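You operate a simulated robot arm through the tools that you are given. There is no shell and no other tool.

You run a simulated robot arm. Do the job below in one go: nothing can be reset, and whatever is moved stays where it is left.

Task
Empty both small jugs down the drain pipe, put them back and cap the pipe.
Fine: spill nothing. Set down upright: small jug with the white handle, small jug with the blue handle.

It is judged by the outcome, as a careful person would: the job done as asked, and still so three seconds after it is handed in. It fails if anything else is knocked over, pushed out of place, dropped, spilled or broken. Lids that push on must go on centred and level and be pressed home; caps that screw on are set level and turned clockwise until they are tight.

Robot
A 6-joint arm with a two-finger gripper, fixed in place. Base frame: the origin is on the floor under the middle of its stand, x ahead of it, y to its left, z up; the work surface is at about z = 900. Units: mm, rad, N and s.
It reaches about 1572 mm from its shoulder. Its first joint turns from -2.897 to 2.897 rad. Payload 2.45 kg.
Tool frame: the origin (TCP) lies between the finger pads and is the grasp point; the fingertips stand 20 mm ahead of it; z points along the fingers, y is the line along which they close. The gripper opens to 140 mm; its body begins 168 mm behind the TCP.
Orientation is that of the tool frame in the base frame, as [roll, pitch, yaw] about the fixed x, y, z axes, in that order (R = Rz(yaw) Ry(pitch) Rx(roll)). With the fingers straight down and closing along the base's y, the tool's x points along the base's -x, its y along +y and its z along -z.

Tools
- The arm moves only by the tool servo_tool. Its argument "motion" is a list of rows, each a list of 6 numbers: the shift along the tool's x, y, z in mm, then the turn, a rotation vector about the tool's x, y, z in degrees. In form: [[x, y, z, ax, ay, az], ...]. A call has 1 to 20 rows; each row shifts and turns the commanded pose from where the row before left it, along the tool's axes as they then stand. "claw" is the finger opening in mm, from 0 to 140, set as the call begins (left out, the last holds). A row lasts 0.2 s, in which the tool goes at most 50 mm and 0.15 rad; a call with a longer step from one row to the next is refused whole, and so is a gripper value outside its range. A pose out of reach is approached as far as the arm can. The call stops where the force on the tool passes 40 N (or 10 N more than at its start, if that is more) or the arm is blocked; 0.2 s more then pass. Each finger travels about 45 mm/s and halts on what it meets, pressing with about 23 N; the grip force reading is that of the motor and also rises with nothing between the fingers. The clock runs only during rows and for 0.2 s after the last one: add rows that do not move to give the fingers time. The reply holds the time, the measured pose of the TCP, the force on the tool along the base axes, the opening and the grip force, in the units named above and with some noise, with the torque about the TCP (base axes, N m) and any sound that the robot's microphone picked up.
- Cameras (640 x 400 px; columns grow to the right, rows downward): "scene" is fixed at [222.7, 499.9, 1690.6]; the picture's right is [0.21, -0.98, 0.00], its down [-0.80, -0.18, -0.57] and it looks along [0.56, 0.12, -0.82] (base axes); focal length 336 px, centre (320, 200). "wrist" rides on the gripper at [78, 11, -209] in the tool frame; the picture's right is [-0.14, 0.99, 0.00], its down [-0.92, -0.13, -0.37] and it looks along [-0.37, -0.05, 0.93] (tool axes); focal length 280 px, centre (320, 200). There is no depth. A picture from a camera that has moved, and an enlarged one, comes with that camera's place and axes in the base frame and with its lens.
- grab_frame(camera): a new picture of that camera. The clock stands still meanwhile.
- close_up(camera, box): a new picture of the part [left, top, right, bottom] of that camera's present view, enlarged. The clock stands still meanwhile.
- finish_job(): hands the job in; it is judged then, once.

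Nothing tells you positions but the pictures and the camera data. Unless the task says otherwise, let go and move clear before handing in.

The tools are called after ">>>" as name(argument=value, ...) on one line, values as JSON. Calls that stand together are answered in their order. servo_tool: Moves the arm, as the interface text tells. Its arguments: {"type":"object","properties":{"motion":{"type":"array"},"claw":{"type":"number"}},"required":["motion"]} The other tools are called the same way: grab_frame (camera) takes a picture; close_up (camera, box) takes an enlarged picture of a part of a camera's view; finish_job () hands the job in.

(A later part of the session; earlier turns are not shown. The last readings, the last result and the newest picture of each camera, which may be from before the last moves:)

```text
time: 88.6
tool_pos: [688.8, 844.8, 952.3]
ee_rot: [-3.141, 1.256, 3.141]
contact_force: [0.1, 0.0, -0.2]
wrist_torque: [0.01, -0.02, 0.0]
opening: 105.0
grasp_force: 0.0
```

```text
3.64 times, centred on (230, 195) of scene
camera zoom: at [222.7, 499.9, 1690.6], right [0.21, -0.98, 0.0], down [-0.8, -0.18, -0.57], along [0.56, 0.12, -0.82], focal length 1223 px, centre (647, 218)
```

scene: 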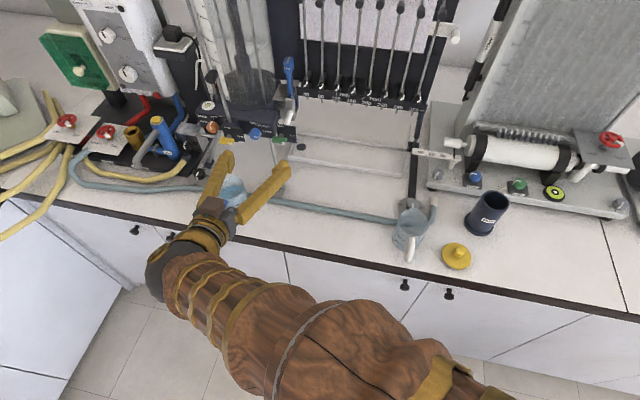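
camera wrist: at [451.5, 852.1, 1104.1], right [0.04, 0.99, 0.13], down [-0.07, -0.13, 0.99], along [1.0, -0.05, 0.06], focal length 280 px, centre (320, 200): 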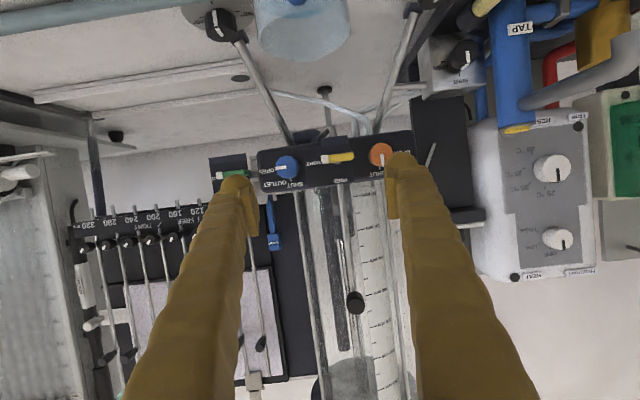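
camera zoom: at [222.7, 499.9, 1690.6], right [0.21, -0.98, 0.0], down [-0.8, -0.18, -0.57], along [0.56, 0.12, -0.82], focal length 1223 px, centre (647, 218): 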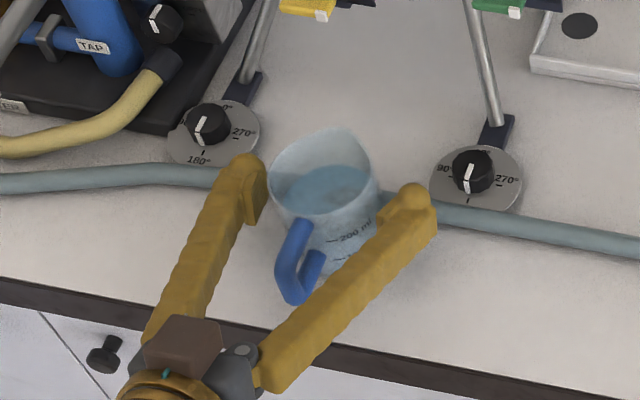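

Nearly the same picture as with the first jug; I nudge 1.2 mm to centre better, then close.

>>> servo_tool(motion=[[0, -1.2, 0, 0, 0, 0], [0, 0, 0, 0, 0, 0]])

>>> servo_tool(motion=[[0, 0, 0, 0, 0, 0], [0, 0, 0, 0, 0, 0], [0, 0, 0, 0, 0, 0], [0, 0, 0, 0, 0, 0], [0, 0, 0, 0, 0, 0], [0, 0, 0, 0, 0, 0]], claw=55)

>>> servo_tool(motion=[[0, 0, 0, 0, 0, 0]])

>>> servo_tool(motion=[[0, 0, 0, 0, 0, 0]])

>>> close_up(camera="wrist", box=[200, 60, 440, 240])

>>> close_up(camera="scene", box=[170, 140, 290, 250])

```text
time: 89.2
tool_pos: [688.5, 844.9, 951.3]
ee_rot: [-3.141, 1.257, -3.141]
contact_force: [0.2, -0.3, -1.2]
wrist_torque: [-0.02, -0.03, -0.01]
opening: 104.8
grasp_force: 0.1
```

```text
time: 90.6
tool_pos: [687.6, 843.3, 952.2]
ee_rot: [-3.14, 1.257, -3.141]
contact_force: [0.2, 0.9, 0.9]
wrist_torque: [0.01, 0.02, -0.01]
opening: 75.2
grasp_force: 23.0
```

```text
time: 91.0
tool_pos: [687.5, 843.2, 951.3]
ee_rot: [3.141, 1.257, -3.141]
contact_force: [-1.2, 0.4, 0.5]
wrist_torque: [-0.03, 0.01, 0.0]
opening: 75.2
grasp_force: 22.9
```

```text
time: 91.4
tool_pos: [687.3, 844.0, 952.8]
ee_rot: [3.141, 1.257, -3.141]
contact_force: [-1.6, 0.2, -0.5]
wrist_torque: [0.02, 0.04, 0.0]
opening: 75.0
grasp_force: 22.6
```

```text
2.22 times, centred on (320, 150) of wrist
camera zoom: at [465.1, 855.9, 943.1], right [0.04, 0.99, 0.13], down [-0.07, -0.13, 0.99], along [1.0, -0.05, 0.06], focal length 623 px, centre (320, 311)
```

zoom: 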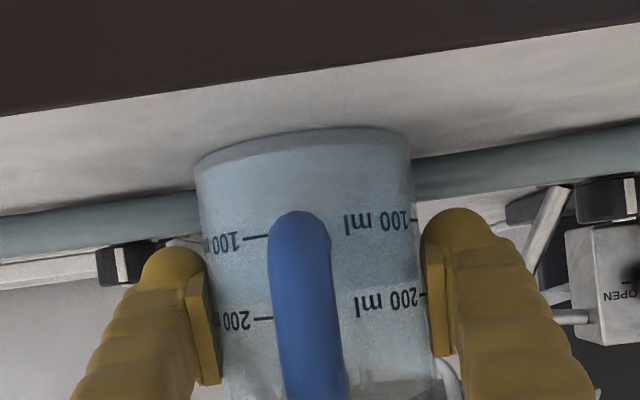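

```text
3.64 times, centred on (230, 195) of scene
camera zoom: at [222.7, 499.9, 1690.6], right [0.21, -0.98, 0.0], down [-0.8, -0.18, -0.57], along [0.56, 0.12, -0.82], focal length 1223 px, centre (647, 218)
```

zoom: 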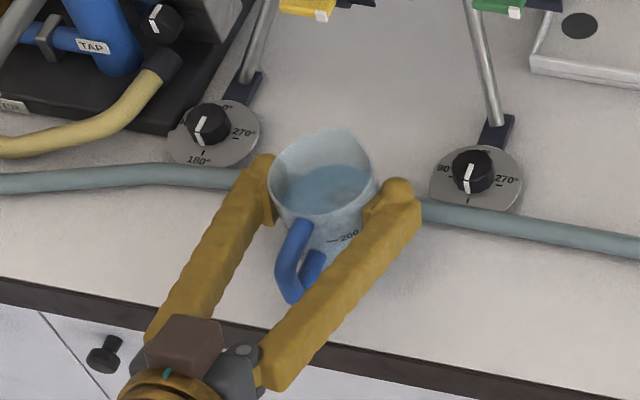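

Gripped at 75 mm without visibly moving it. I zoom in on the rim to see exactly where the spout points.

>>> close_up(camera="scene", box=[208, 165, 272, 215])

>>> servo_tool(motion=[[-1.9, 0, -0.62, 0, 0, 0], [-3.8, 0, -1.24, 0, 0, 0], [-5.7, 0, -1.85, 0, 0, 0], [-5.7, 0, -1.85, 0, 0, 0], [-3.8, 0, -1.24, 0, 0, 0], [-1.9, 0, -0.62, 0, 0, 0], [0, 0, 0, 0, 0, 0]])

>>> close_up(camera="wrist", box=[200, 60, 440, 240])

>>> close_up(camera="scene", box=[208, 155, 272, 205])

```text
8.00 times, centred on (240, 190) of scene
camera zoom: at [222.7, 499.9, 1690.6], right [0.21, -0.98, 0.0], down [-0.8, -0.18, -0.57], along [0.56, 0.12, -0.82], focal length 2690 px, centre (960, 280)
```

zoom: 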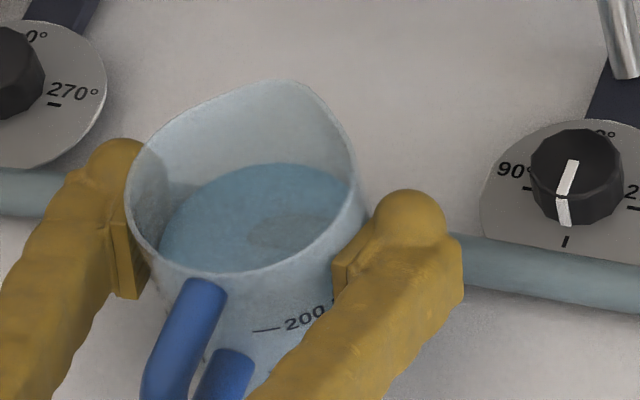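

```text
time: 93.0
tool_pos: [687.5, 844.0, 977.1]
ee_rot: [-3.142, 1.255, 3.141]
contact_force: [0.4, -0.2, -2.4]
wrist_torque: [-0.01, -0.08, -0.04]
opening: 75.1
grasp_force: 23.3
```

```text
2.22 times, centred on (320, 150) of wrist
camera zoom: at [464.7, 855.7, 967.1], right [0.04, 0.99, 0.13], down [-0.07, -0.13, 0.99], along [1.0, -0.05, 0.06], focal length 623 px, centre (320, 311)
```

zoom: 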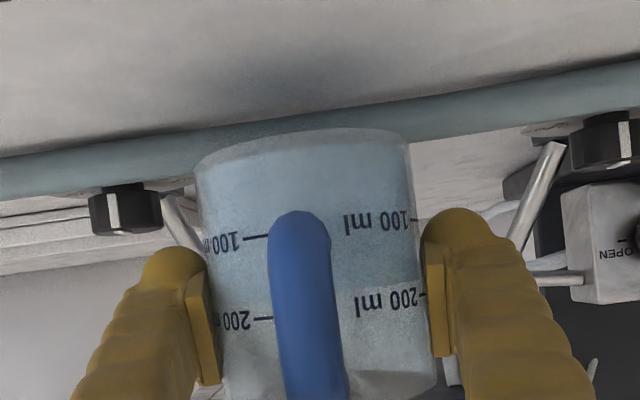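

```text
8.00 times, centred on (240, 180) of scene
camera zoom: at [222.7, 499.9, 1690.6], right [0.21, -0.98, 0.0], down [-0.8, -0.18, -0.57], along [0.56, 0.12, -0.82], focal length 2690 px, centre (960, 360)
```

zoom: 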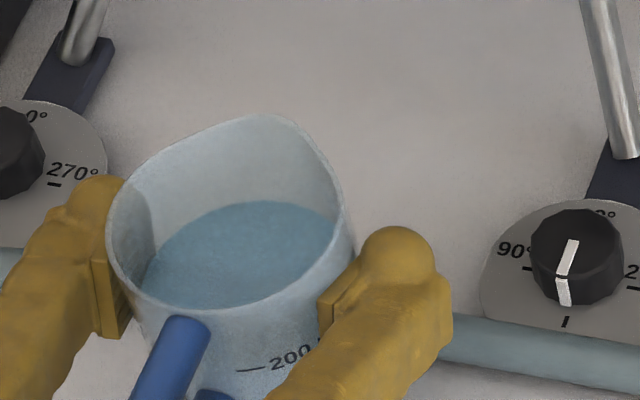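

The spout points about straight back (perhaps a few degrees toward -y), and the jug lifted cleanly. I continue the lift to z ≈ 1115.

>>> servo_tool(motion=[[-2.4, 0, -0.77, 0, 0, 0], [-4.8, 0, -1.55, 0, 0, 0], [-7.1, 0, -2.3, 0, 0, 0], [-9.5, 0, -3.09, 0, 0, 0], [-9.5, 0, -3.09, 0, 0, 0], [-9.5, 0, -3.09, 0, 0, 0], [-9.5, 0, -3.09, 0, 0, 0], [-9.5, 0, -3.09, 0, 0, 0], [-9.5, 0, -3.09, 0, 0, 0], [-9.5, 0, -3.09, 0, 0, 0], [-9.5, 0, -3.09, 0, 0, 0], [-9.5, 0, -3.09, 0, 0, 0], [-9.5, 0, -3.09, 0, 0, 0], [-9.5, 0, -3.09, 0, 0, 0], [-7.1, 0, -2.3, 0, 0, 0], [-4.8, 0, -1.55, 0, 0, 0], [-2.4, 0, -0.77, 0, 0, 0], [0, 0, 0, 0, 0, 0]])

>>> servo_tool(motion=[[0, -2.5, 0, 0, 0, 0], [0, -5, 0, 0, 0, 0], [0, -7.5, 0, 0, 0, 0], [0, -10, 0, 0, 0, 0], [0, -12.5, 0, 0, 0, 0], [0, -15, 0, 0, 0, 0], [0, -15, 0, 0, 0, 0], [0, -15, 0, 0, 0, 0], [0, -15, 0, 0, 0, 0], [0, -15, 0, 0, 0, 0], [0, -15, 0, 0, 0, 0], [0, -15, 0, 0, 0, 0], [0, -15, 0, 0, 0, 0], [0, -15, 0, 0, 0, 0], [0, -15, 0, 0, 0, 0], [0, -12.5, 0, 0, 0, 0], [0, -10, 0, 0, 0, 0], [0, -7.5, 0, 0, 0, 0], [0, -5, 0, 0, 0, 0], [0, -2.5, 0, 0, 0, 0]])

>>> grab_frame(camera="scene")

```text
time: 96.8
tool_pos: [687.6, 843.4, 1117.4]
ee_rot: [-3.14, 1.257, -3.139]
contact_force: [0.2, -0.1, -2.6]
wrist_torque: [-0.01, -0.12, -0.03]
opening: 74.8
grasp_force: 22.7
```

```text
time: 101.0
tool_pos: [687.3, 618.1, 1117.7]
ee_rot: [-3.141, 1.258, 3.141]
contact_force: [0.5, 0.1, -2.7]
wrist_torque: [-0.02, -0.05, 0.02]
opening: 74.9
grasp_force: 22.7
```

```text
taken
```

scene: 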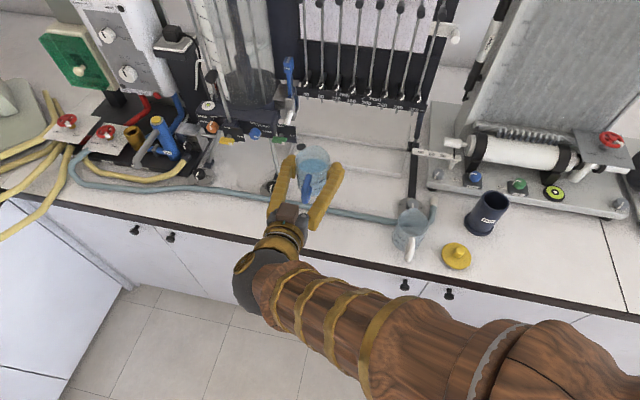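

Carrying smoothly, level, with no spill. Two more traverses toward the pipe.

>>> servo_tool(motion=[[0, -2.5, 0, 0, 0, 0], [0, -5, 0, 0, 0, 0], [0, -7.5, 0, 0, 0, 0], [0, -10, 0, 0, 0, 0], [0, -12.5, 0, 0, 0, 0], [0, -15, 0, 0, 0, 0], [0, -15, 0, 0, 0, 0], [0, -15, 0, 0, 0, 0], [0, -15, 0, 0, 0, 0], [0, -15, 0, 0, 0, 0], [0, -15, 0, 0, 0, 0], [0, -15, 0, 0, 0, 0], [0, -15, 0, 0, 0, 0], [0, -15, 0, 0, 0, 0], [0, -15, 0, 0, 0, 0], [0, -12.5, 0, 0, 0, 0], [0, -10, 0, 0, 0, 0], [0, -7.5, 0, 0, 0, 0], [0, -5, 0, 0, 0, 0], [0, -2.5, 0, 0, 0, 0]])

>>> servo_tool(motion=[[-0.08, -2.45, 0.24, 0, 0, 0], [-0.15, -4.9, 0.48, 0, 0, 0], [-0.23, -7.35, 0.71, 0, 0, 0], [-0.31, -9.8, 0.95, 0, 0, 0], [-0.38, -12.25, 1.19, 0, 0, 0], [-0.44, -14, 1.36, 0, 0, 0], [-0.44, -14, 1.36, 0, 0, 0], [-0.44, -14, 1.36, 0, 0, 0], [-0.44, -14, 1.36, 0, 0, 0], [-0.44, -14, 1.36, 0, 0, 0], [-0.44, -14, 1.36, 0, 0, 0], [-0.44, -14, 1.36, 0, 0, 0], [-0.44, -14, 1.36, 0, 0, 0], [-0.44, -14, 1.36, 0, 0, 0], [-0.38, -12.25, 1.19, 0, 0, 0], [-0.31, -9.8, 0.95, 0, 0, 0], [-0.23, -7.35, 0.71, 0, 0, 0], [-0.23, -7.35, 0.71, 0, 0, 0], [-0.15, -4.9, 0.48, 0, 0, 0], [-0.08, -2.45, 0.24, 0, 0, 0]])

>>> close_up(camera="scene", box=[430, 120, 570, 260])

>>> close_up(camera="wrist", box=[200, 60, 440, 260])

```text
time: 105.2
tool_pos: [688.1, 392.9, 1116.3]
ee_rot: [-3.137, 1.256, -3.137]
contact_force: [0.3, -0.4, -1.9]
wrist_torque: [0.01, -0.04, -0.01]
opening: 74.9
grasp_force: 22.8
```

```text
time: 109.4
tool_pos: [708.8, 186.6, 1115.8]
ee_rot: [3.141, 1.257, -3.141]
contact_force: [-0.4, 0.2, -2.0]
wrist_torque: [0.02, -0.06, 0.0]
opening: 74.8
grasp_force: 22.9
```

```text
2.86 times, centred on (500, 190) of scene
camera zoom: at [222.7, 499.9, 1690.6], right [0.21, -0.98, 0.0], down [-0.8, -0.18, -0.57], along [0.56, 0.12, -0.82], focal length 961 px, centre (-194, 229)
```

zoom: 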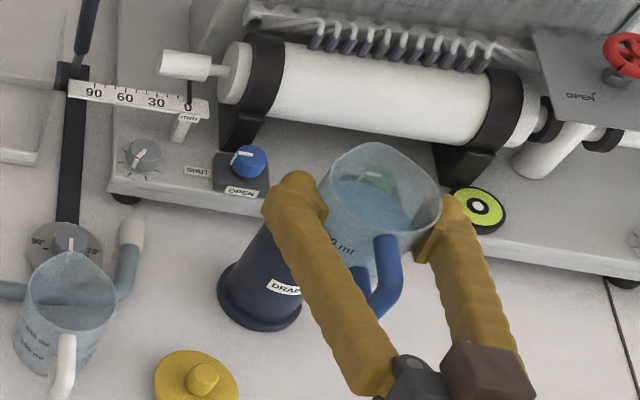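

```text
2.00 times, centred on (320, 160) of wrist
camera zoom: at [485.7, 198.8, 1106.6], right [0.04, 0.99, 0.13], down [-0.07, -0.13, 0.99], along [1.0, -0.05, 0.06], focal length 561 px, centre (320, 280)
```

zoom: 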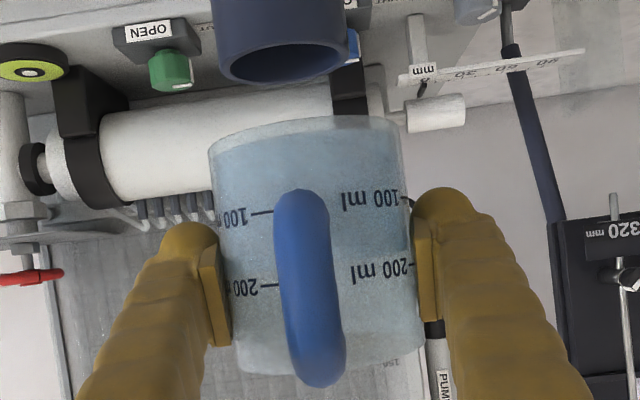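

Over the pipe; I trim 4.5 mm in y so the spout is on the pipe's centreline, then tilt 20° while high.

>>> servo_tool(motion=[[0, -1.5, 0, 0, 0, 0], [0, -1.5, 0, 0, 0, 0], [0, -1.5, 0, 0, 0, 0], [-0.55, 0, -0.79, 0, 1, 0], [-0.55, 0, -0.79, 0, 1, 0], [-1.09, 0, -1.57, 0, 2, 0], [-1.09, 0, -1.57, 0, 2, 0], [-1.09, 0, -1.57, 0, 2, 0], [-1.09, 0, -1.57, 0, 2, 0], [-1.09, 0, -1.57, 0, 2, 0], [-1.09, 0, -1.57, 0, 2, 0], [-1.09, 0, -1.57, 0, 2, 0], [-1.09, 0, -1.57, 0, 2, 0], [-0.55, 0, -0.79, 0, 1, 0], [-0.55, 0, -0.79, 0, 1, 0], [0, 0, 0, 0, 0, 0]])

>>> close_up(camera="scene", box=[440, 130, 560, 250])

>>> close_up(camera="wrist", box=[230, 0, 410, 260])

```text
time: 112.8
tool_pos: [699.2, 182.4, 1134.2]
ee_rot: [-3.141, 0.908, 3.141]
contact_force: [0.2, -0.4, -3.2]
wrist_torque: [-0.01, -0.05, 0.03]
opening: 74.8
grasp_force: 23.1
```

```text
3.33 times, centred on (500, 190) of scene
camera zoom: at [222.7, 499.9, 1690.6], right [0.21, -0.98, 0.0], down [-0.8, -0.18, -0.57], along [0.56, 0.12, -0.82], focal length 1121 px, centre (-280, 233)
```

zoom: 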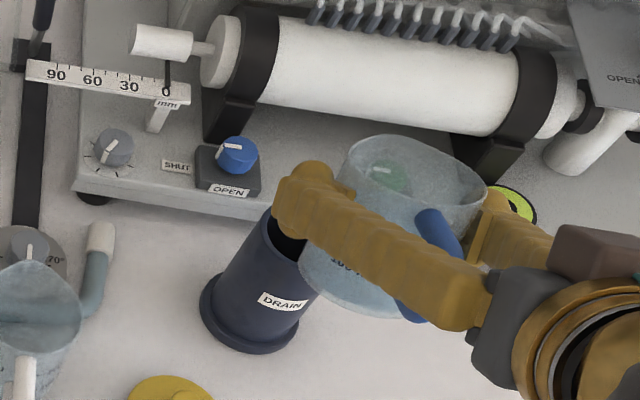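

```text
1.54 times, centred on (320, 130) of wrist
camera zoom: at [486.8, 194.1, 1201.1], right [0.08, 0.99, 0.11], down [0.28, -0.13, 0.95], along [0.96, -0.05, -0.28], focal length 431 px, centre (320, 308)
```

zoom: 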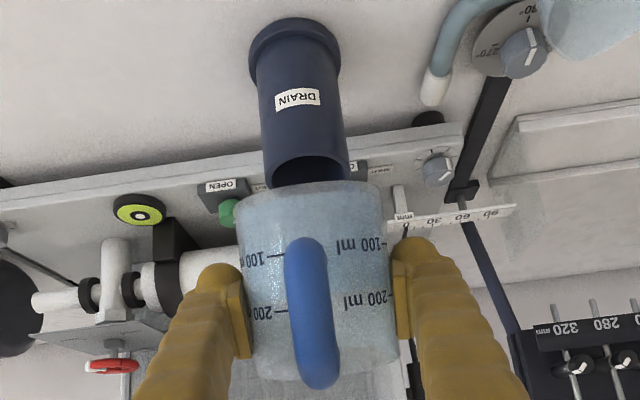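

Same pose as the first pour. Lowering straight down.

>>> servo_tool(motion=[[3.82, 0, 2.98, 0, 0, 0], [7.64, 0, 5.97, 0, 0, 0], [7.64, 0, 5.97, 0, 0, 0], [7.64, 0, 5.97, 0, 0, 0], [7.64, 0, 5.97, 0, 0, 0], [7.64, 0, 5.97, 0, 0, 0], [7.64, 0, 5.97, 0, 0, 0], [7.64, 0, 5.97, 0, 0, 0], [7.64, 0, 5.97, 0, 0, 0], [7.64, 0, 5.97, 0, 0, 0], [3.5, 0, 2.7, 0, 0, 0], [0, 0, 0, 0, 0, 0]])

>>> close_up(camera="scene", box=[440, 140, 560, 260])

>>> close_up(camera="wrist", box=[230, 50, 410, 270])

```text
time: 115.4
tool_pos: [697.9, 181.2, 1038.3]
ee_rot: [3.142, 0.906, -3.141]
contact_force: [-0.5, -0.9, -2.5]
wrist_torque: [0.0, -0.03, 0.0]
opening: 74.6
grasp_force: 22.5
```

```text
3.33 times, centred on (500, 200) of scene
camera zoom: at [222.7, 499.9, 1690.6], right [0.21, -0.98, 0.0], down [-0.8, -0.18, -0.57], along [0.56, 0.12, -0.82], focal length 1121 px, centre (-280, 200)
```

zoom: 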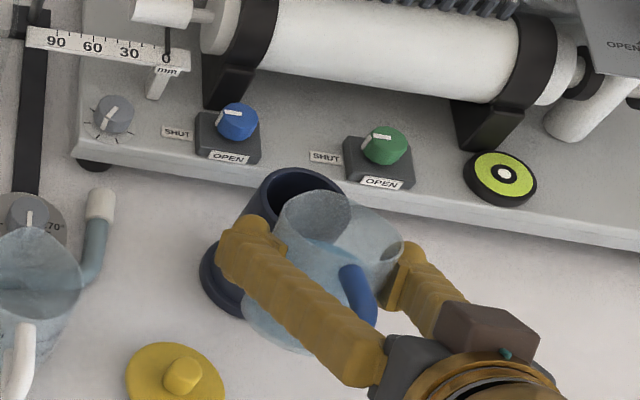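

```text
1.82 times, centred on (320, 160) of wrist
camera zoom: at [486.5, 194.4, 1104.5], right [0.08, 0.99, 0.11], down [0.28, -0.13, 0.95], along [0.96, -0.05, -0.28], focal length 510 px, centre (320, 273)
```

zoom: 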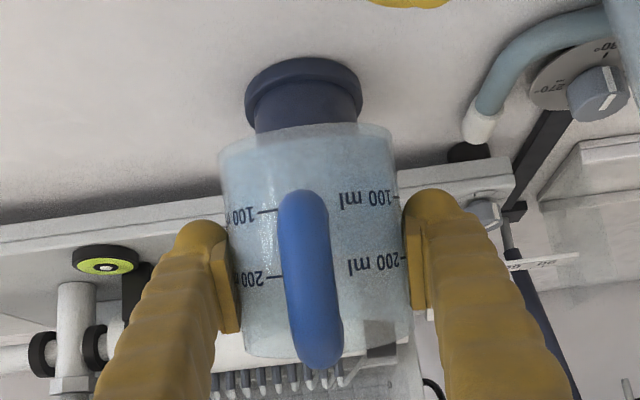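

Spout over the mouth again. Starting the slow pour with the same sequence.

>>> servo_tool(motion=[[-1.16, 0, 0, 0, 1, 0], [-1.16, 0, 0, 0, 1, 0], [-0.54, 0, -0.79, 0, 1, 0], [-0.54, 0, -0.79, 0, 1, 0], [-0.54, 0, -0.79, 0, 1, 0], [-0.54, 0, -0.79, 0, 1, 0], [-0.54, 0, -0.79, 0, 1, 0], [-0.54, 0, -0.79, 0, 1, 0], [-0.54, 0, -0.79, 0, 1, 0], [-0.54, 0, -0.79, 0, 1, 0], [-0.54, 0, -0.79, 0, 1, 0], [-0.54, 0, -0.79, 0, 1, 0], [-0.54, 0, -0.79, 0, 1, 0], [-0.54, 0, -0.79, 0, 1, 0]])

>>> close_up(camera="scene", box=[450, 150, 550, 250])

>>> close_up(camera="wrist", box=[230, 50, 410, 270])

```text
time: 118.4
tool_pos: [699.3, 182.3, 1050.5]
ee_rot: [-3.141, 0.661, -3.14]
contact_force: [-0.2, -0.3, -3.2]
wrist_torque: [0.02, -0.02, 0.0]
opening: 74.3
grasp_force: 22.9
```

```text
4.00 times, centred on (500, 200) of scene
camera zoom: at [222.7, 499.9, 1690.6], right [0.21, -0.98, 0.0], down [-0.8, -0.18, -0.57], along [0.56, 0.12, -0.82], focal length 1345 px, centre (-400, 200)
```

zoom: 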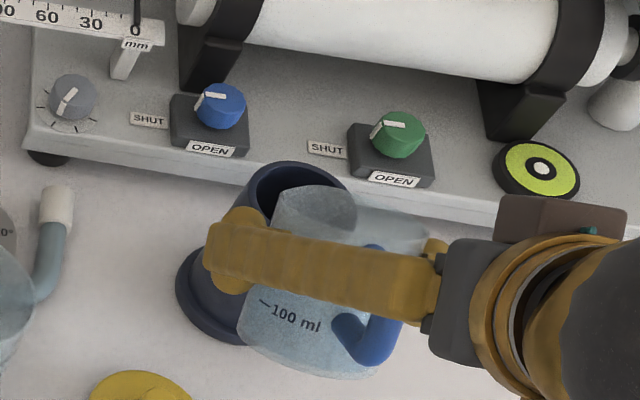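

```text
1.82 times, centred on (320, 160) of wrist
camera zoom: at [508.8, 194.3, 1166.8], right [0.11, 0.99, 0.08], down [0.5, -0.13, 0.86], along [0.86, -0.05, -0.51], focal length 510 px, centre (320, 273)
```

zoom: 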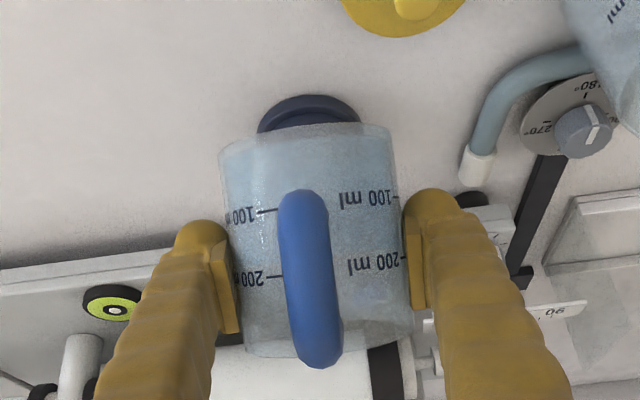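

>>> servo_tool(motion=[[1.54, 0, 1.97, 0, 0, 0], [1.54, 0, 1.97, 0, 0, 0], [1.54, 0, 1.97, 0, 0, 0], [1.54, 0, 1.97, 0, 0, 0], [1.54, 0, 1.97, 0, 0, 0], [1.54, 0, 1.97, 0, 0, 0], [-0.54, 0, -0.79, 0, 1, 0], [-0.54, 0, -0.79, 0, 1, 0], [-0.54, 0, -0.79, 0, 1, 0], [-0.54, 0, -0.79, 0, 1, 0], [-0.54, 0, -0.79, 0, 1, 0], [-0.54, 0, -0.79, 0, 1, 0], [-0.54, 0, -0.79, 0, 1, 0], [-0.54, 0, -0.79, 0, 1, 0], [-0.54, 0, -0.79, 0, 1, 0], [-0.54, 0, -0.79, 0, 1, 0]])

>>> close_up(camera="scene", box=[450, 150, 550, 250])

>>> close_up(camera="wrist", box=[230, 50, 410, 270])

```text
time: 121.8
tool_pos: [699.5, 182.0, 1044.5]
ee_rot: [-3.141, 0.488, -3.141]
contact_force: [0.8, 0.5, -2.3]
wrist_torque: [-0.01, -0.02, 0.01]
opening: 74.7
grasp_force: 23.0
```

```text
4.00 times, centred on (500, 200) of scene
camera zoom: at [222.7, 499.9, 1690.6], right [0.21, -0.98, 0.0], down [-0.8, -0.18, -0.57], along [0.56, 0.12, -0.82], focal length 1345 px, centre (-400, 200)
```

zoom: 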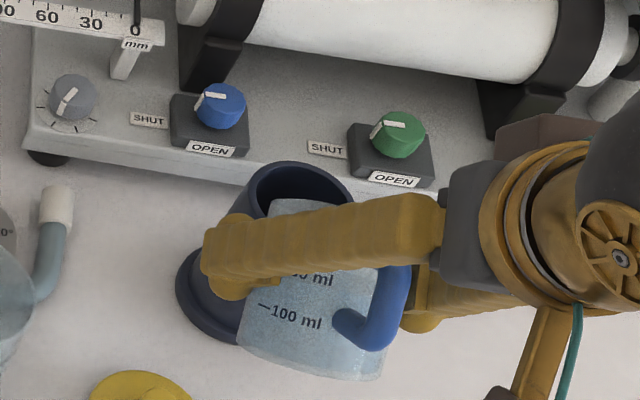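

```text
1.82 times, centred on (320, 160) of wrist
camera zoom: at [532.3, 194.4, 1192.7], right [0.12, 0.99, 0.06], down [0.64, -0.13, 0.76], along [0.76, -0.05, -0.65], focal length 510 px, centre (320, 273)
```

zoom: 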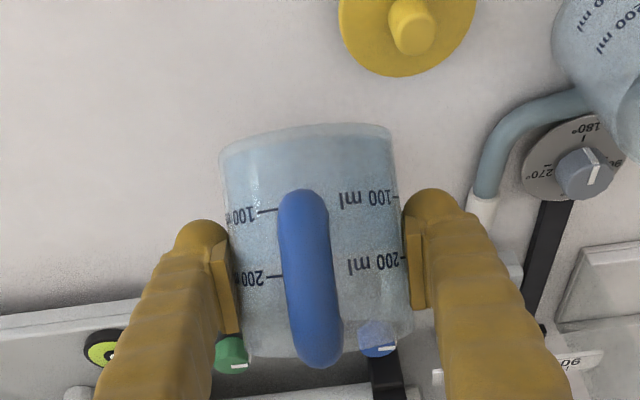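

No spill; continuing to 62°.

>>> servo_tool(motion=[[-0.54, 0, -0.79, 0, 1, 0], [-0.54, 0, -0.79, 0, 1, 0], [-0.54, 0, -0.79, 0, 1, 0], [-0.54, 0, -0.79, 0, 1, 0], [-0.54, 0, -0.79, 0, 1, 0], [-0.54, 0, -0.79, 0, 1, 0], [-0.54, 0, -0.79, 0, 1, 0], [-0.54, 0, -0.79, 0, 1, 0], [-0.54, 0, -0.79, 0, 1, 0], [-0.54, 0, -0.79, 0, 1, 0], [-0.54, 0, -0.79, 0, 1, 0], [-0.54, 0, -0.79, 0, 1, 0], [-0.54, 0, -0.79, 0, 1, 0], [-0.54, 0, -0.79, 0, 1, 0], [-0.54, 0, -0.79, 0, 1, 0], [-0.54, 0, -0.79, 0, 1, 0], [-0.54, 0, -0.79, 0, 1, 0], [-0.54, 0, -0.79, 0, 1, 0]])

>>> close_up(camera="scene", box=[450, 150, 550, 250])

>>> close_up(camera="wrist", box=[230, 50, 410, 270])

```text
time: 125.6
tool_pos: [702.6, 182.7, 1060.4]
ee_rot: [3.141, 0.174, 3.141]
contact_force: [0.2, 0.1, -1.1]
wrist_torque: [0.0, -0.03, -0.01]
opening: 74.2
grasp_force: 22.8
```

```text
4.00 times, centred on (500, 200) of scene
camera zoom: at [222.7, 499.9, 1690.6], right [0.21, -0.98, 0.0], down [-0.8, -0.18, -0.57], along [0.56, 0.12, -0.82], focal length 1345 px, centre (-400, 200)
```

zoom: 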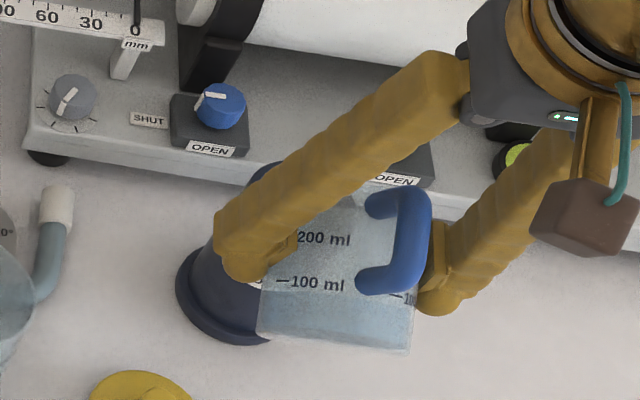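

```text
1.82 times, centred on (320, 160) of wrist
camera zoom: at [589.4, 194.0, 1253.3], right [0.14, 0.99, 0.02], down [0.84, -0.13, 0.52], along [0.52, -0.05, -0.85], focal length 510 px, centre (320, 273)
```

zoom: 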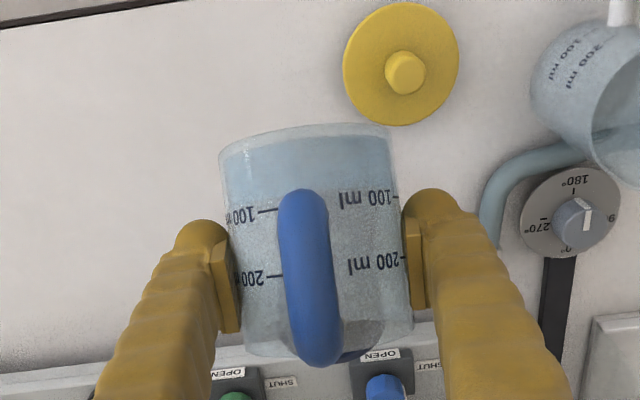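

>>> servo_tool(motion=[[-1.24, 0, -0.69, 0, 1, 0], [-1.24, 0, -0.69, 0, 1, 0], [-1.24, 0, -0.7, 0, 1, 0], [-1.24, 0, -0.71, 0, 1, 0], [-1.24, 0, -0.72, 0, 1, 0], [-1.24, 0, -0.73, 0, 1, 0], [-1.24, 0, -0.75, 0, 1, 0], [-1.24, 0, -0.76, 0, 1, 0], [-1.24, 0, -0.77, 0, 1, 0], [-1.24, 0, -0.78, 0, 1, 0], [-0.54, 0, -0.79, 0, 1, 0], [-0.54, 0, -0.79, 0, 1, 0], [-0.54, 0, -0.79, 0, 1, 0], [-0.54, 0, -0.79, 0, 1, 0], [-0.54, 0, -0.79, 0, 1, 0]])

>>> servo_tool(motion=[[-0.54, 0, -0.79, 0, 1, 0], [-0.54, 0, -0.79, 0, 1, 0], [-0.54, 0, -0.79, 0, 1, 0], [-0.54, 0, -0.79, 0, 1, 0], [-0.54, 0, -0.79, 0, 1, 0], [-0.54, 0, -0.79, 0, 1, 0], [-0.54, 0, -0.79, 0, 1, 0], [-0.54, 0, -0.79, 0, 1, 0], [-0.54, 0, -0.79, 0, 1, 0], [-0.54, 0, -0.79, 0, 1, 0], [-0.54, 0, -0.79, 0, 1, 0], [-0.54, 0, -0.79, 0, 1, 0], [-0.54, 0, -0.79, 0, 1, 0], [-0.54, 0, -0.79, 0, 1, 0], [-0.54, 0, -0.79, 0, 1, 0]])

>>> close_up(camera="scene", box=[430, 130, 570, 270])

>>> close_up(camera="wrist", box=[230, 70, 410, 270])

```text
time: 128.8
tool_pos: [718.1, 181.8, 1073.4]
ee_rot: [3.141, -0.087, 3.14]
contact_force: [0.2, -0.1, -1.5]
wrist_torque: [-0.02, -0.01, 0.04]
opening: 74.3
grasp_force: 23.0
```

```text
time: 132.0
tool_pos: [726.6, 181.7, 1083.4]
ee_rot: [3.141, -0.35, -3.141]
contact_force: [0.3, -0.5, -0.4]
wrist_torque: [0.03, -0.02, 0.0]
opening: 74.0
grasp_force: 23.2
```

```text
2.86 times, centred on (500, 200) of scene
camera zoom: at [222.7, 499.9, 1690.6], right [0.21, -0.98, 0.0], down [-0.8, -0.18, -0.57], along [0.56, 0.12, -0.82], focal length 961 px, centre (-194, 200)
```

zoom: 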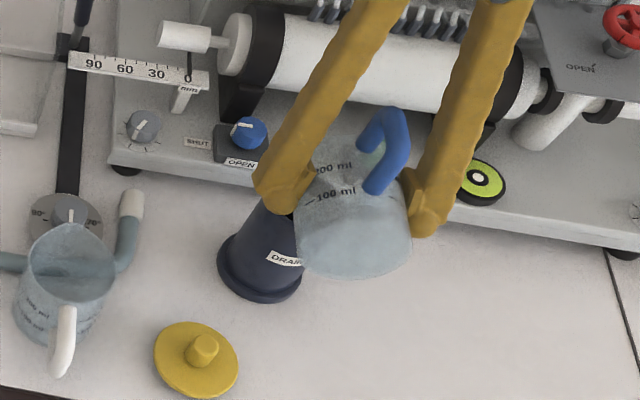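

```text
2.00 times, centred on (320, 170) of wrist
camera zoom: at [724.6, 194.1, 1306.7], right [0.13, 0.99, -0.05], down [0.99, -0.13, 0.03], along [0.02, -0.05, -1.0], focal length 561 px, centre (320, 260)
```

zoom: 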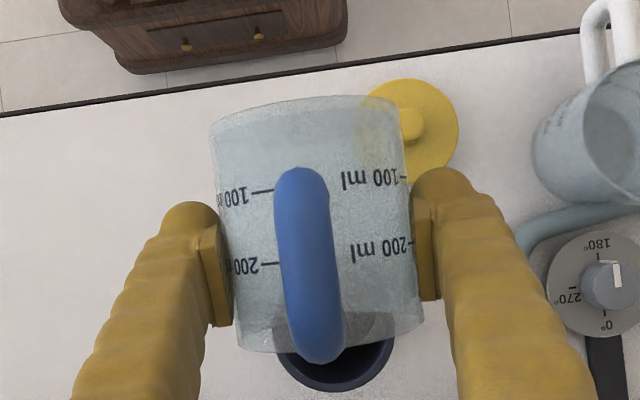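

Almost empty. Going to about 105° and holding, as before.

>>> servo_tool(motion=[[-0.54, 0, -0.79, 0, 1, 0], [-0.54, 0, -0.79, 0, 1, 0], [-0.54, 0, -0.79, 0, 1, 0], [-0.54, 0, -0.79, 0, 1, 0], [-0.54, 0, -0.79, 0, 1, 0], [-0.54, 0, -0.79, 0, 1, 0], [-0.54, 0, -0.79, 0, 1, 0], [-0.54, 0, -0.79, 0, 1, 0], [-0.54, 0, -0.79, 0, 1, 0], [-0.54, 0, -0.79, 0, 1, 0], [-0.54, 0, -0.79, 0, 1, 0], [-0.54, 0, -0.79, 0, 1, 0], [-0.54, 0, -0.79, 0, 1, 0], [0, 0, 0, 0, 0, 0], [0, 0, 0, 0, 0, 0], [0, 0, 0, 0, 0, 0], [0, 0, 0, 0, 0, 0], [0, 0, 0, 0, 0, 0], [0, 0, 0, 0, 0, 0], [0, 0, 0, 0, 0, 0]])

>>> close_up(camera="wrist", box=[230, 70, 410, 270])

>>> close_up(camera="scene", box=[430, 130, 570, 270])

>>> grab_frame(camera="wrist")

```text
time: 136.2
tool_pos: [737.6, 183.0, 1089.9]
ee_rot: [-3.141, -0.578, -3.141]
contact_force: [0.3, -0.5, -1.2]
wrist_torque: [0.01, -0.03, -0.02]
opening: 74.0
grasp_force: 23.9
```

```text
2.00 times, centred on (320, 170) of wrist
camera zoom: at [785.5, 194.6, 1307.9], right [0.12, 0.99, -0.07], down [0.97, -0.13, -0.19], along [-0.2, -0.05, -0.98], focal length 561 px, centre (320, 260)
```

zoom: 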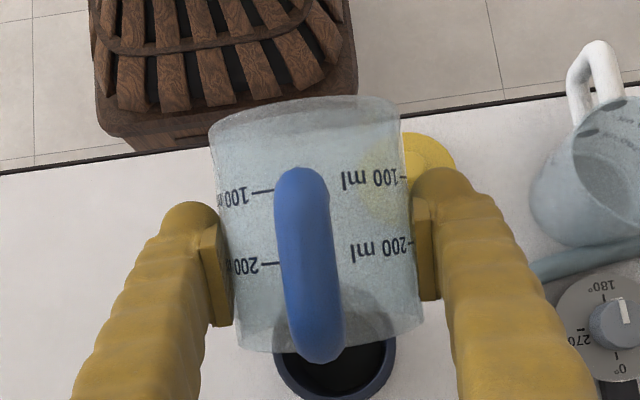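

```text
2.86 times, centred on (500, 200) of scene
camera zoom: at [222.7, 499.9, 1690.6], right [0.21, -0.98, 0.0], down [-0.8, -0.18, -0.57], along [0.56, 0.12, -0.82], focal length 961 px, centre (-194, 200)
```

zoom: 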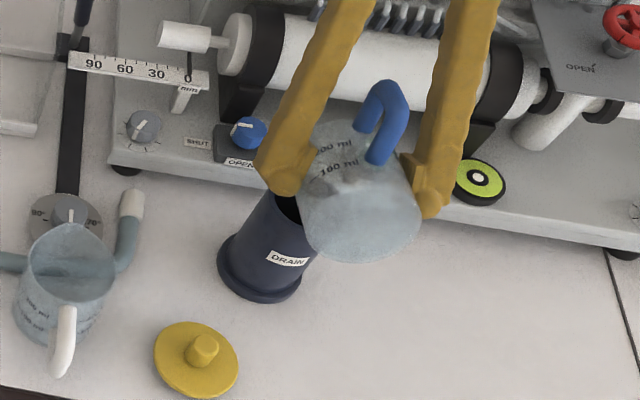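

```text
taken
camera wrist: at [785.5, 194.6, 1307.9], right [0.12, 0.99, -0.07], down [0.97, -0.13, -0.19], along [-0.2, -0.05, -0.98], focal length 280 px, centre (320, 200)
```

wrist: 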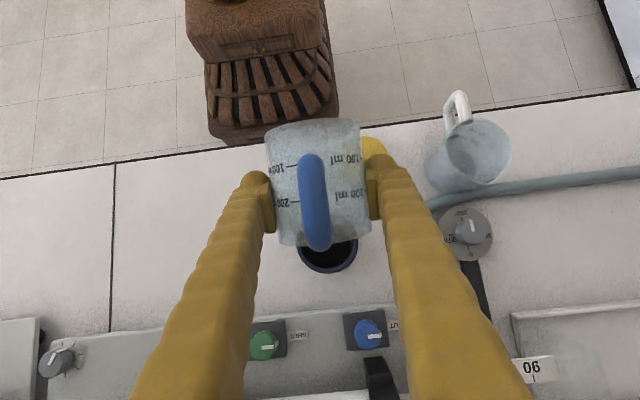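

Empty and dry all round. Lifting 90 mm and turning the jug back upright.

>>> servo_tool(motion=[[2.7, 0, -4.2, 0, 0, 0], [5.45, 0, -8.39, 0, 0, 0], [5.45, 0, -8.39, 0, 0, 0], [5.45, 0, -8.39, 0, 0, 0], [5.45, 0, -8.39, 0, 0, 0], [5.45, 0, -8.39, 0, 0, 0], [5.45, 0, -8.39, 0, 0, 0], [5.45, 0, -8.39, 0, 0, 0], [5.45, 0, -8.39, 0, 0, 0], [5.45, 0, -8.39, 0, 0, 0], [0, 0, 0, 0, 0, 0]])

>>> servo_tool(motion=[[1.53, 0, 2.43, 0, -3, 0], [1.53, 0, 2.43, 0, -3, 0], [1.53, 0, 2.43, 0, -3, 0], [1.53, 0, 2.43, 0, -3, 0], [1.53, 0, 2.43, 0, -3, 0], [1.53, 0, 2.43, 0, -3, 0], [1.53, 0, 2.43, 0, -3, 0], [1.53, 0, 2.43, 0, -3, 0], [1.53, 0, 2.43, 0, -3, 0], [1.53, 0, 2.43, 0, -3, 0], [1.53, 0, 2.43, 0, -3, 0], [1.53, 0, 2.43, 0, -3, 0], [1.53, 0, 2.43, 0, -3, 0], [1.53, 0, 2.43, 0, -3, 0], [1.53, 0, 2.43, 0, -3, 0], [1.53, 0, 2.43, 0, -3, 0], [1.53, 0, 2.43, 0, -3, 0], [0, 0, 0, 0, 0, 0]])

>>> servo_tool(motion=[[1.53, 0, 2.43, 0, -3, 0], [1.53, 0, 2.43, 0, -3, 0], [1.53, 0, 2.43, 0, -3, 0], [1.53, 0, 2.43, 0, -3, 0], [1.53, 0, 2.43, 0, -3, 0], [1.53, 0, 2.43, 0, -3, 0], [1.53, 0, 2.43, 0, -3, 0], [1.53, 0, 2.43, 0, -3, 0], [1.53, 0, 2.43, 0, -3, 0], [1.53, 0, 2.43, 0, -3, 0], [1.53, 0, 2.43, 0, -3, 0], [1.53, 0, 2.43, 0, -3, 0], [1.53, 0, 2.43, 0, -3, 0], [1.53, 0, 2.43, 0, -3, 0], [1.53, 0, 2.43, 0, -3, 0], [1.53, 0, 2.43, 0, -3, 0], [1.53, 0, 2.43, 0, -3, 0], [1.53, 0, 2.43, 0, -3, 0], [0, 0, 0, 0, 0, 0]])

>>> close_up(camera="wrist", box=[200, 60, 440, 240])

>>> close_up(camera="scene", box=[380, 120, 580, 280])

```text
time: 138.6
tool_pos: [734.7, 183.0, 1183.6]
ee_rot: [3.141, -0.575, -3.14]
contact_force: [0.4, -0.2, -1.2]
wrist_torque: [0.0, -0.01, -0.01]
opening: 74.2
grasp_force: 23.6
```

```text
time: 142.4
tool_pos: [705.2, 181.1, 1150.9]
ee_rot: [3.142, 0.314, 3.141]
contact_force: [0.5, -0.1, -0.4]
wrist_torque: [-0.03, 0.0, -0.01]
opening: 73.9
grasp_force: 23.1
```

```text
time: 146.4
tool_pos: [714.9, 182.2, 1102.2]
ee_rot: [3.141, 1.257, 3.141]
contact_force: [0.0, -0.5, 0.2]
wrist_torque: [0.0, 0.0, -0.01]
opening: 73.8
grasp_force: 23.4
```

```text
2.22 times, centred on (320, 150) of wrist
camera zoom: at [492.9, 194.2, 1092.5], right [0.04, 0.99, 0.13], down [-0.07, -0.13, 0.99], along [1.0, -0.05, 0.06], focal length 623 px, centre (320, 311)
```

zoom: 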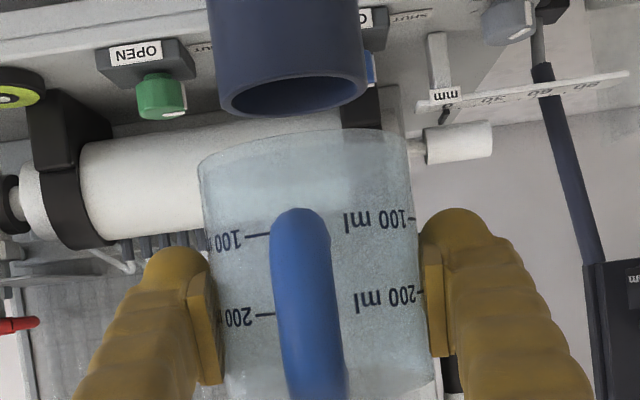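

```text
2.50 times, centred on (480, 200) of scene
camera zoom: at [222.7, 499.9, 1690.6], right [0.21, -0.98, 0.0], down [-0.8, -0.18, -0.57], along [0.56, 0.12, -0.82], focal length 841 px, centre (-80, 200)
```

zoom: 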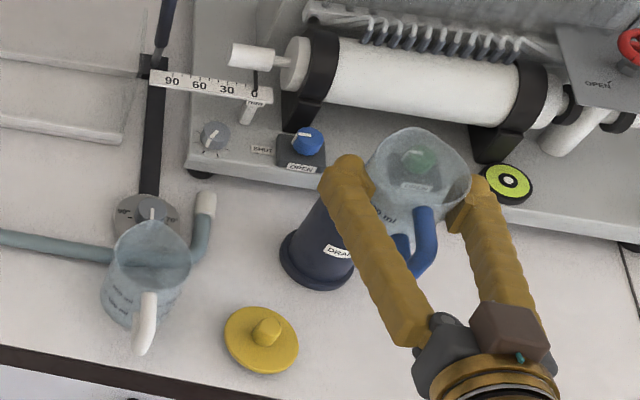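

Upright and empty. Carrying it back toward its place.

>>> servo_tool(motion=[[0.45, 8, -1.37, 0, 0, 0], [0.45, 14, -1.37, 0, 0, 0], [0.45, 18, -1.37, 0, 0, 0], [0.45, 18, -1.37, 0, 0, 0], [0.45, 18, -1.37, 0, 0, 0], [0.45, 18, -1.37, 0, 0, 0], [0.45, 18, -1.37, 0, 0, 0], [0.45, 18, -1.37, 0, 0, 0], [0.45, 18, -1.37, 0, 0, 0], [0.45, 18, -1.37, 0, 0, 0], [0.45, 18, -1.37, 0, 0, 0], [0.45, 18, -1.37, 0, 0, 0], [0.45, 18, -1.37, 0, 0, 0], [0.45, 18, -1.37, 0, 0, 0], [0.45, 18, -1.37, 0, 0, 0], [0.45, 18, -1.37, 0, 0, 0], [0.45, 18, -1.37, 0, 0, 0], [0.45, 18, -1.37, 0, 0, 0], [0.45, 18, -1.37, 0, 0, 0], [0, 18, 0, 0, 0, 0]])

>>> servo_tool(motion=[[0, 18, 0, 0, 0, 0], [0, 18, 0, 0, 0, 0], [0, 18, 0, 0, 0, 0], [0, 18, 0, 0, 0, 0], [0, 18, 0, 0, 0, 0], [0, 18, 0, 0, 0, 0], [0, 18, 0, 0, 0, 0], [0, 18, 0, 0, 0, 0], [0, 18, 0, 0, 0, 0], [0, 18, 0, 0, 0, 0], [0, 18, 0, 0, 0, 0], [0, 18, 0, 0, 0, 0], [0, 18, 0, 0, 0, 0], [0, 18, 0, 0, 0, 0], [0, 18, 0, 0, 0, 0], [0, 18, 0, 0, 0, 0], [0, 14, 0, 0, 0, 0], [0, 8, 0, 0, 0, 0], [0, 4, 0, 0, 0, 0], [0, 0, 0, 0, 0, 0]])

>>> grab_frame(camera="scene")

>>> grab_frame(camera="wrist")

```text
time: 150.6
tool_pos: [689.2, 527.6, 1100.4]
ee_rot: [-3.141, 1.257, 3.138]
contact_force: [-0.3, -0.5, -1.0]
wrist_torque: [0.02, -0.01, 0.0]
opening: 73.7
grasp_force: 23.3
```

```text
time: 154.8
tool_pos: [686.5, 842.1, 1101.6]
ee_rot: [3.142, 1.256, 3.141]
contact_force: [0.0, 0.4, -0.7]
wrist_torque: [0.0, -0.01, -0.03]
opening: 73.2
grasp_force: 22.7
```

```text
taken
```

scene: 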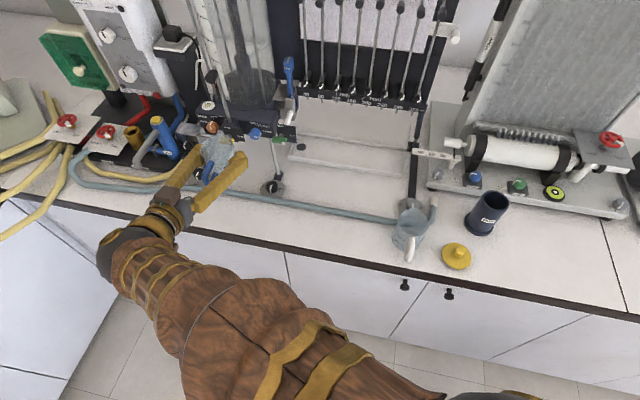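

```text
taken
camera wrist: at [463.7, 854.5, 1092.0], right [0.04, 0.99, 0.13], down [-0.07, -0.13, 0.99], along [1.0, -0.05, 0.06], focal length 280 px, centre (320, 200)
```

wrist: 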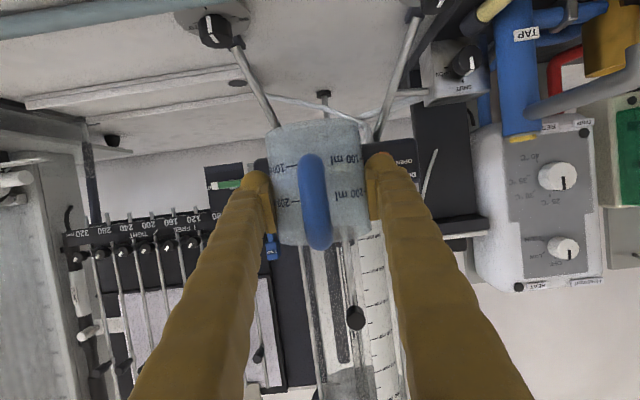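

Readings are within 1.5 mm of the original grip point; I correct that while lowering.

>>> servo_tool(motion=[[4.85, 0.09, 1.62, 0, 0, 0], [9.69, 0.09, 3.24, 0, 0, 0], [9.69, 0.09, 3.24, 0, 0, 0], [9.69, 0.09, 3.24, 0, 0, 0], [9.69, 0.09, 3.24, 0, 0, 0], [9.69, 0.09, 3.24, 0, 0, 0], [9.69, 0.09, 3.24, 0, 0, 0], [9.69, 0.09, 3.24, 0, 0, 0], [9.69, 0.09, 3.24, 0, 0, 0], [9.69, 0.09, 3.24, 0, 0, 0], [9.69, 0.09, 3.24, 0, 0, 0], [9.69, 0.09, 3.24, 0, 0, 0], [9.69, 0.09, 3.24, 0, 0, 0], [9.69, 0.09, 3.24, 0, 0, 0], [4.85, 0.09, 1.62, 0, 0, 0], [0, 0, 0, 0, 0, 0]])

>>> servo_tool(motion=[[0, 0, 0, 0, 0, 0]])

>>> servo_tool(motion=[[0, 0, 0, 0, 0, 0]])

>>> close_up(camera="wrist", box=[200, 60, 440, 240])

>>> close_up(camera="scene", box=[170, 140, 290, 250])

```text
time: 158.2
tool_pos: [688.1, 843.4, 957.8]
ee_rot: [-3.141, 1.256, -3.141]
contact_force: [-0.6, 0.1, -1.0]
wrist_torque: [0.01, 0.0, -0.03]
opening: 73.4
grasp_force: 22.7
```

```text
time: 158.6
tool_pos: [687.7, 843.0, 958.5]
ee_rot: [3.141, 1.256, -3.141]
contact_force: [-0.3, 0.6, -0.4]
wrist_torque: [-0.02, -0.01, -0.03]
opening: 73.5
grasp_force: 22.8
```

```text
time: 159.0
tool_pos: [686.5, 844.1, 958.4]
ee_rot: [3.141, 1.259, -3.141]
contact_force: [-0.4, 0.6, -0.5]
wrist_torque: [0.0, -0.03, 0.0]
opening: 73.6
grasp_force: 22.7
```

```text
2.22 times, centred on (320, 150) of wrist
camera zoom: at [464.8, 855.6, 948.4], right [0.04, 0.99, 0.13], down [-0.07, -0.13, 0.99], along [1.0, -0.05, 0.06], focal length 623 px, centre (320, 311)
```

zoom: 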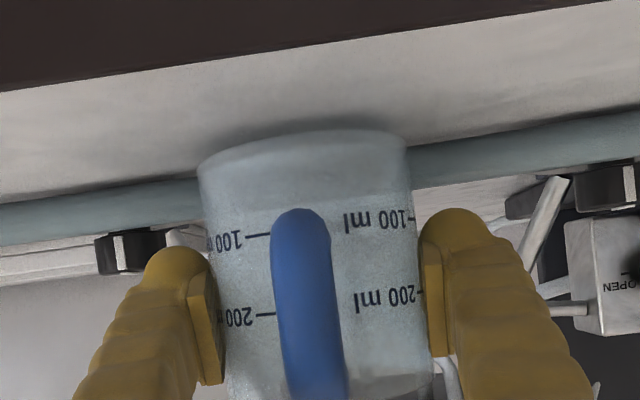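

```text
3.64 times, centred on (230, 195) of scene
camera zoom: at [222.7, 499.9, 1690.6], right [0.21, -0.98, 0.0], down [-0.8, -0.18, -0.57], along [0.56, 0.12, -0.82], focal length 1223 px, centre (647, 218)
```

zoom: 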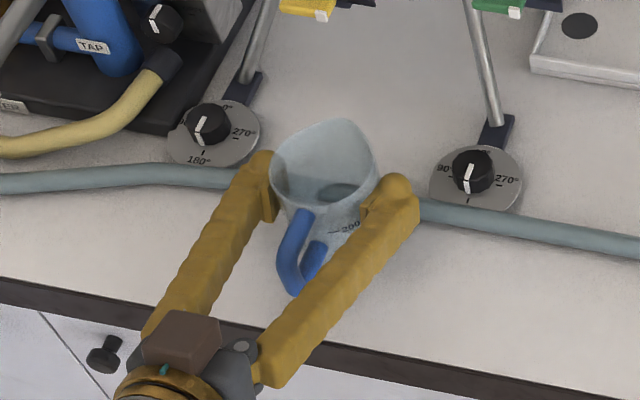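

>>> servo_tool(motion=[[0.95, 0, 0.31, 0, 0, 0], [0.95, 0, 0.31, 0, 0, 0], [0.95, 0, 0.31, 0, 0, 0], [0.48, 0, 0.15, 0, 0, 0], [0, 0, 0, 0, 0, 0]])

>>> servo_tool(motion=[[0.48, 0, 0.15, 0, 0, 0], [0.48, 0, 0.15, 0, 0, 0], [0, 0, 0, 0, 0, 0]])

>>> servo_tool(motion=[[0.29, 0, 0.09, 0, 0, 0], [0, 0, 0, 0, 0, 0]])

>>> close_up(camera="wrist", box=[200, 60, 440, 240])

```text
time: 160.2
tool_pos: [687.1, 843.0, 954.6]
ee_rot: [3.14, 1.257, 3.141]
contact_force: [0.3, 0.7, -0.9]
wrist_torque: [0.0, -0.01, -0.01]
opening: 73.3
grasp_force: 22.8
```

```text
time: 161.0
tool_pos: [687.6, 843.6, 952.5]
ee_rot: [-3.141, 1.257, -3.141]
contact_force: [-0.3, -0.2, 3.2]
wrist_torque: [0.03, 0.08, 0.01]
opening: 73.4
grasp_force: 22.9
```

```text
time: 161.6
tool_pos: [687.7, 844.6, 953.6]
ee_rot: [3.142, 1.257, 3.141]
contact_force: [0.0, 2.0, 6.7]
wrist_torque: [0.12, 0.14, -0.05]
opening: 73.7
grasp_force: 22.7
```

```text
2.22 times, centred on (320, 150) of wrist
camera zoom: at [464.8, 855.8, 943.9], right [0.04, 0.99, 0.13], down [-0.07, -0.13, 0.99], along [1.0, -0.05, 0.06], focal length 623 px, centre (320, 311)
```

zoom: 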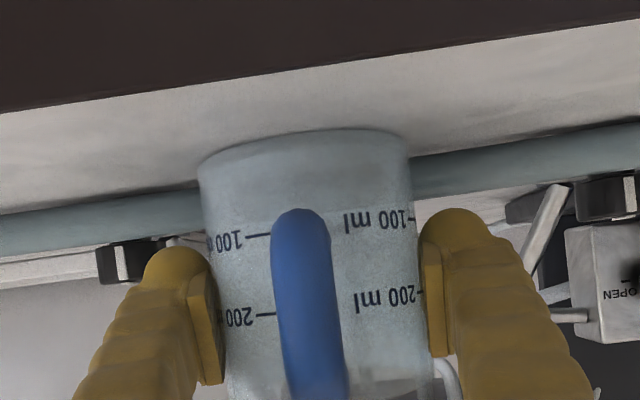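

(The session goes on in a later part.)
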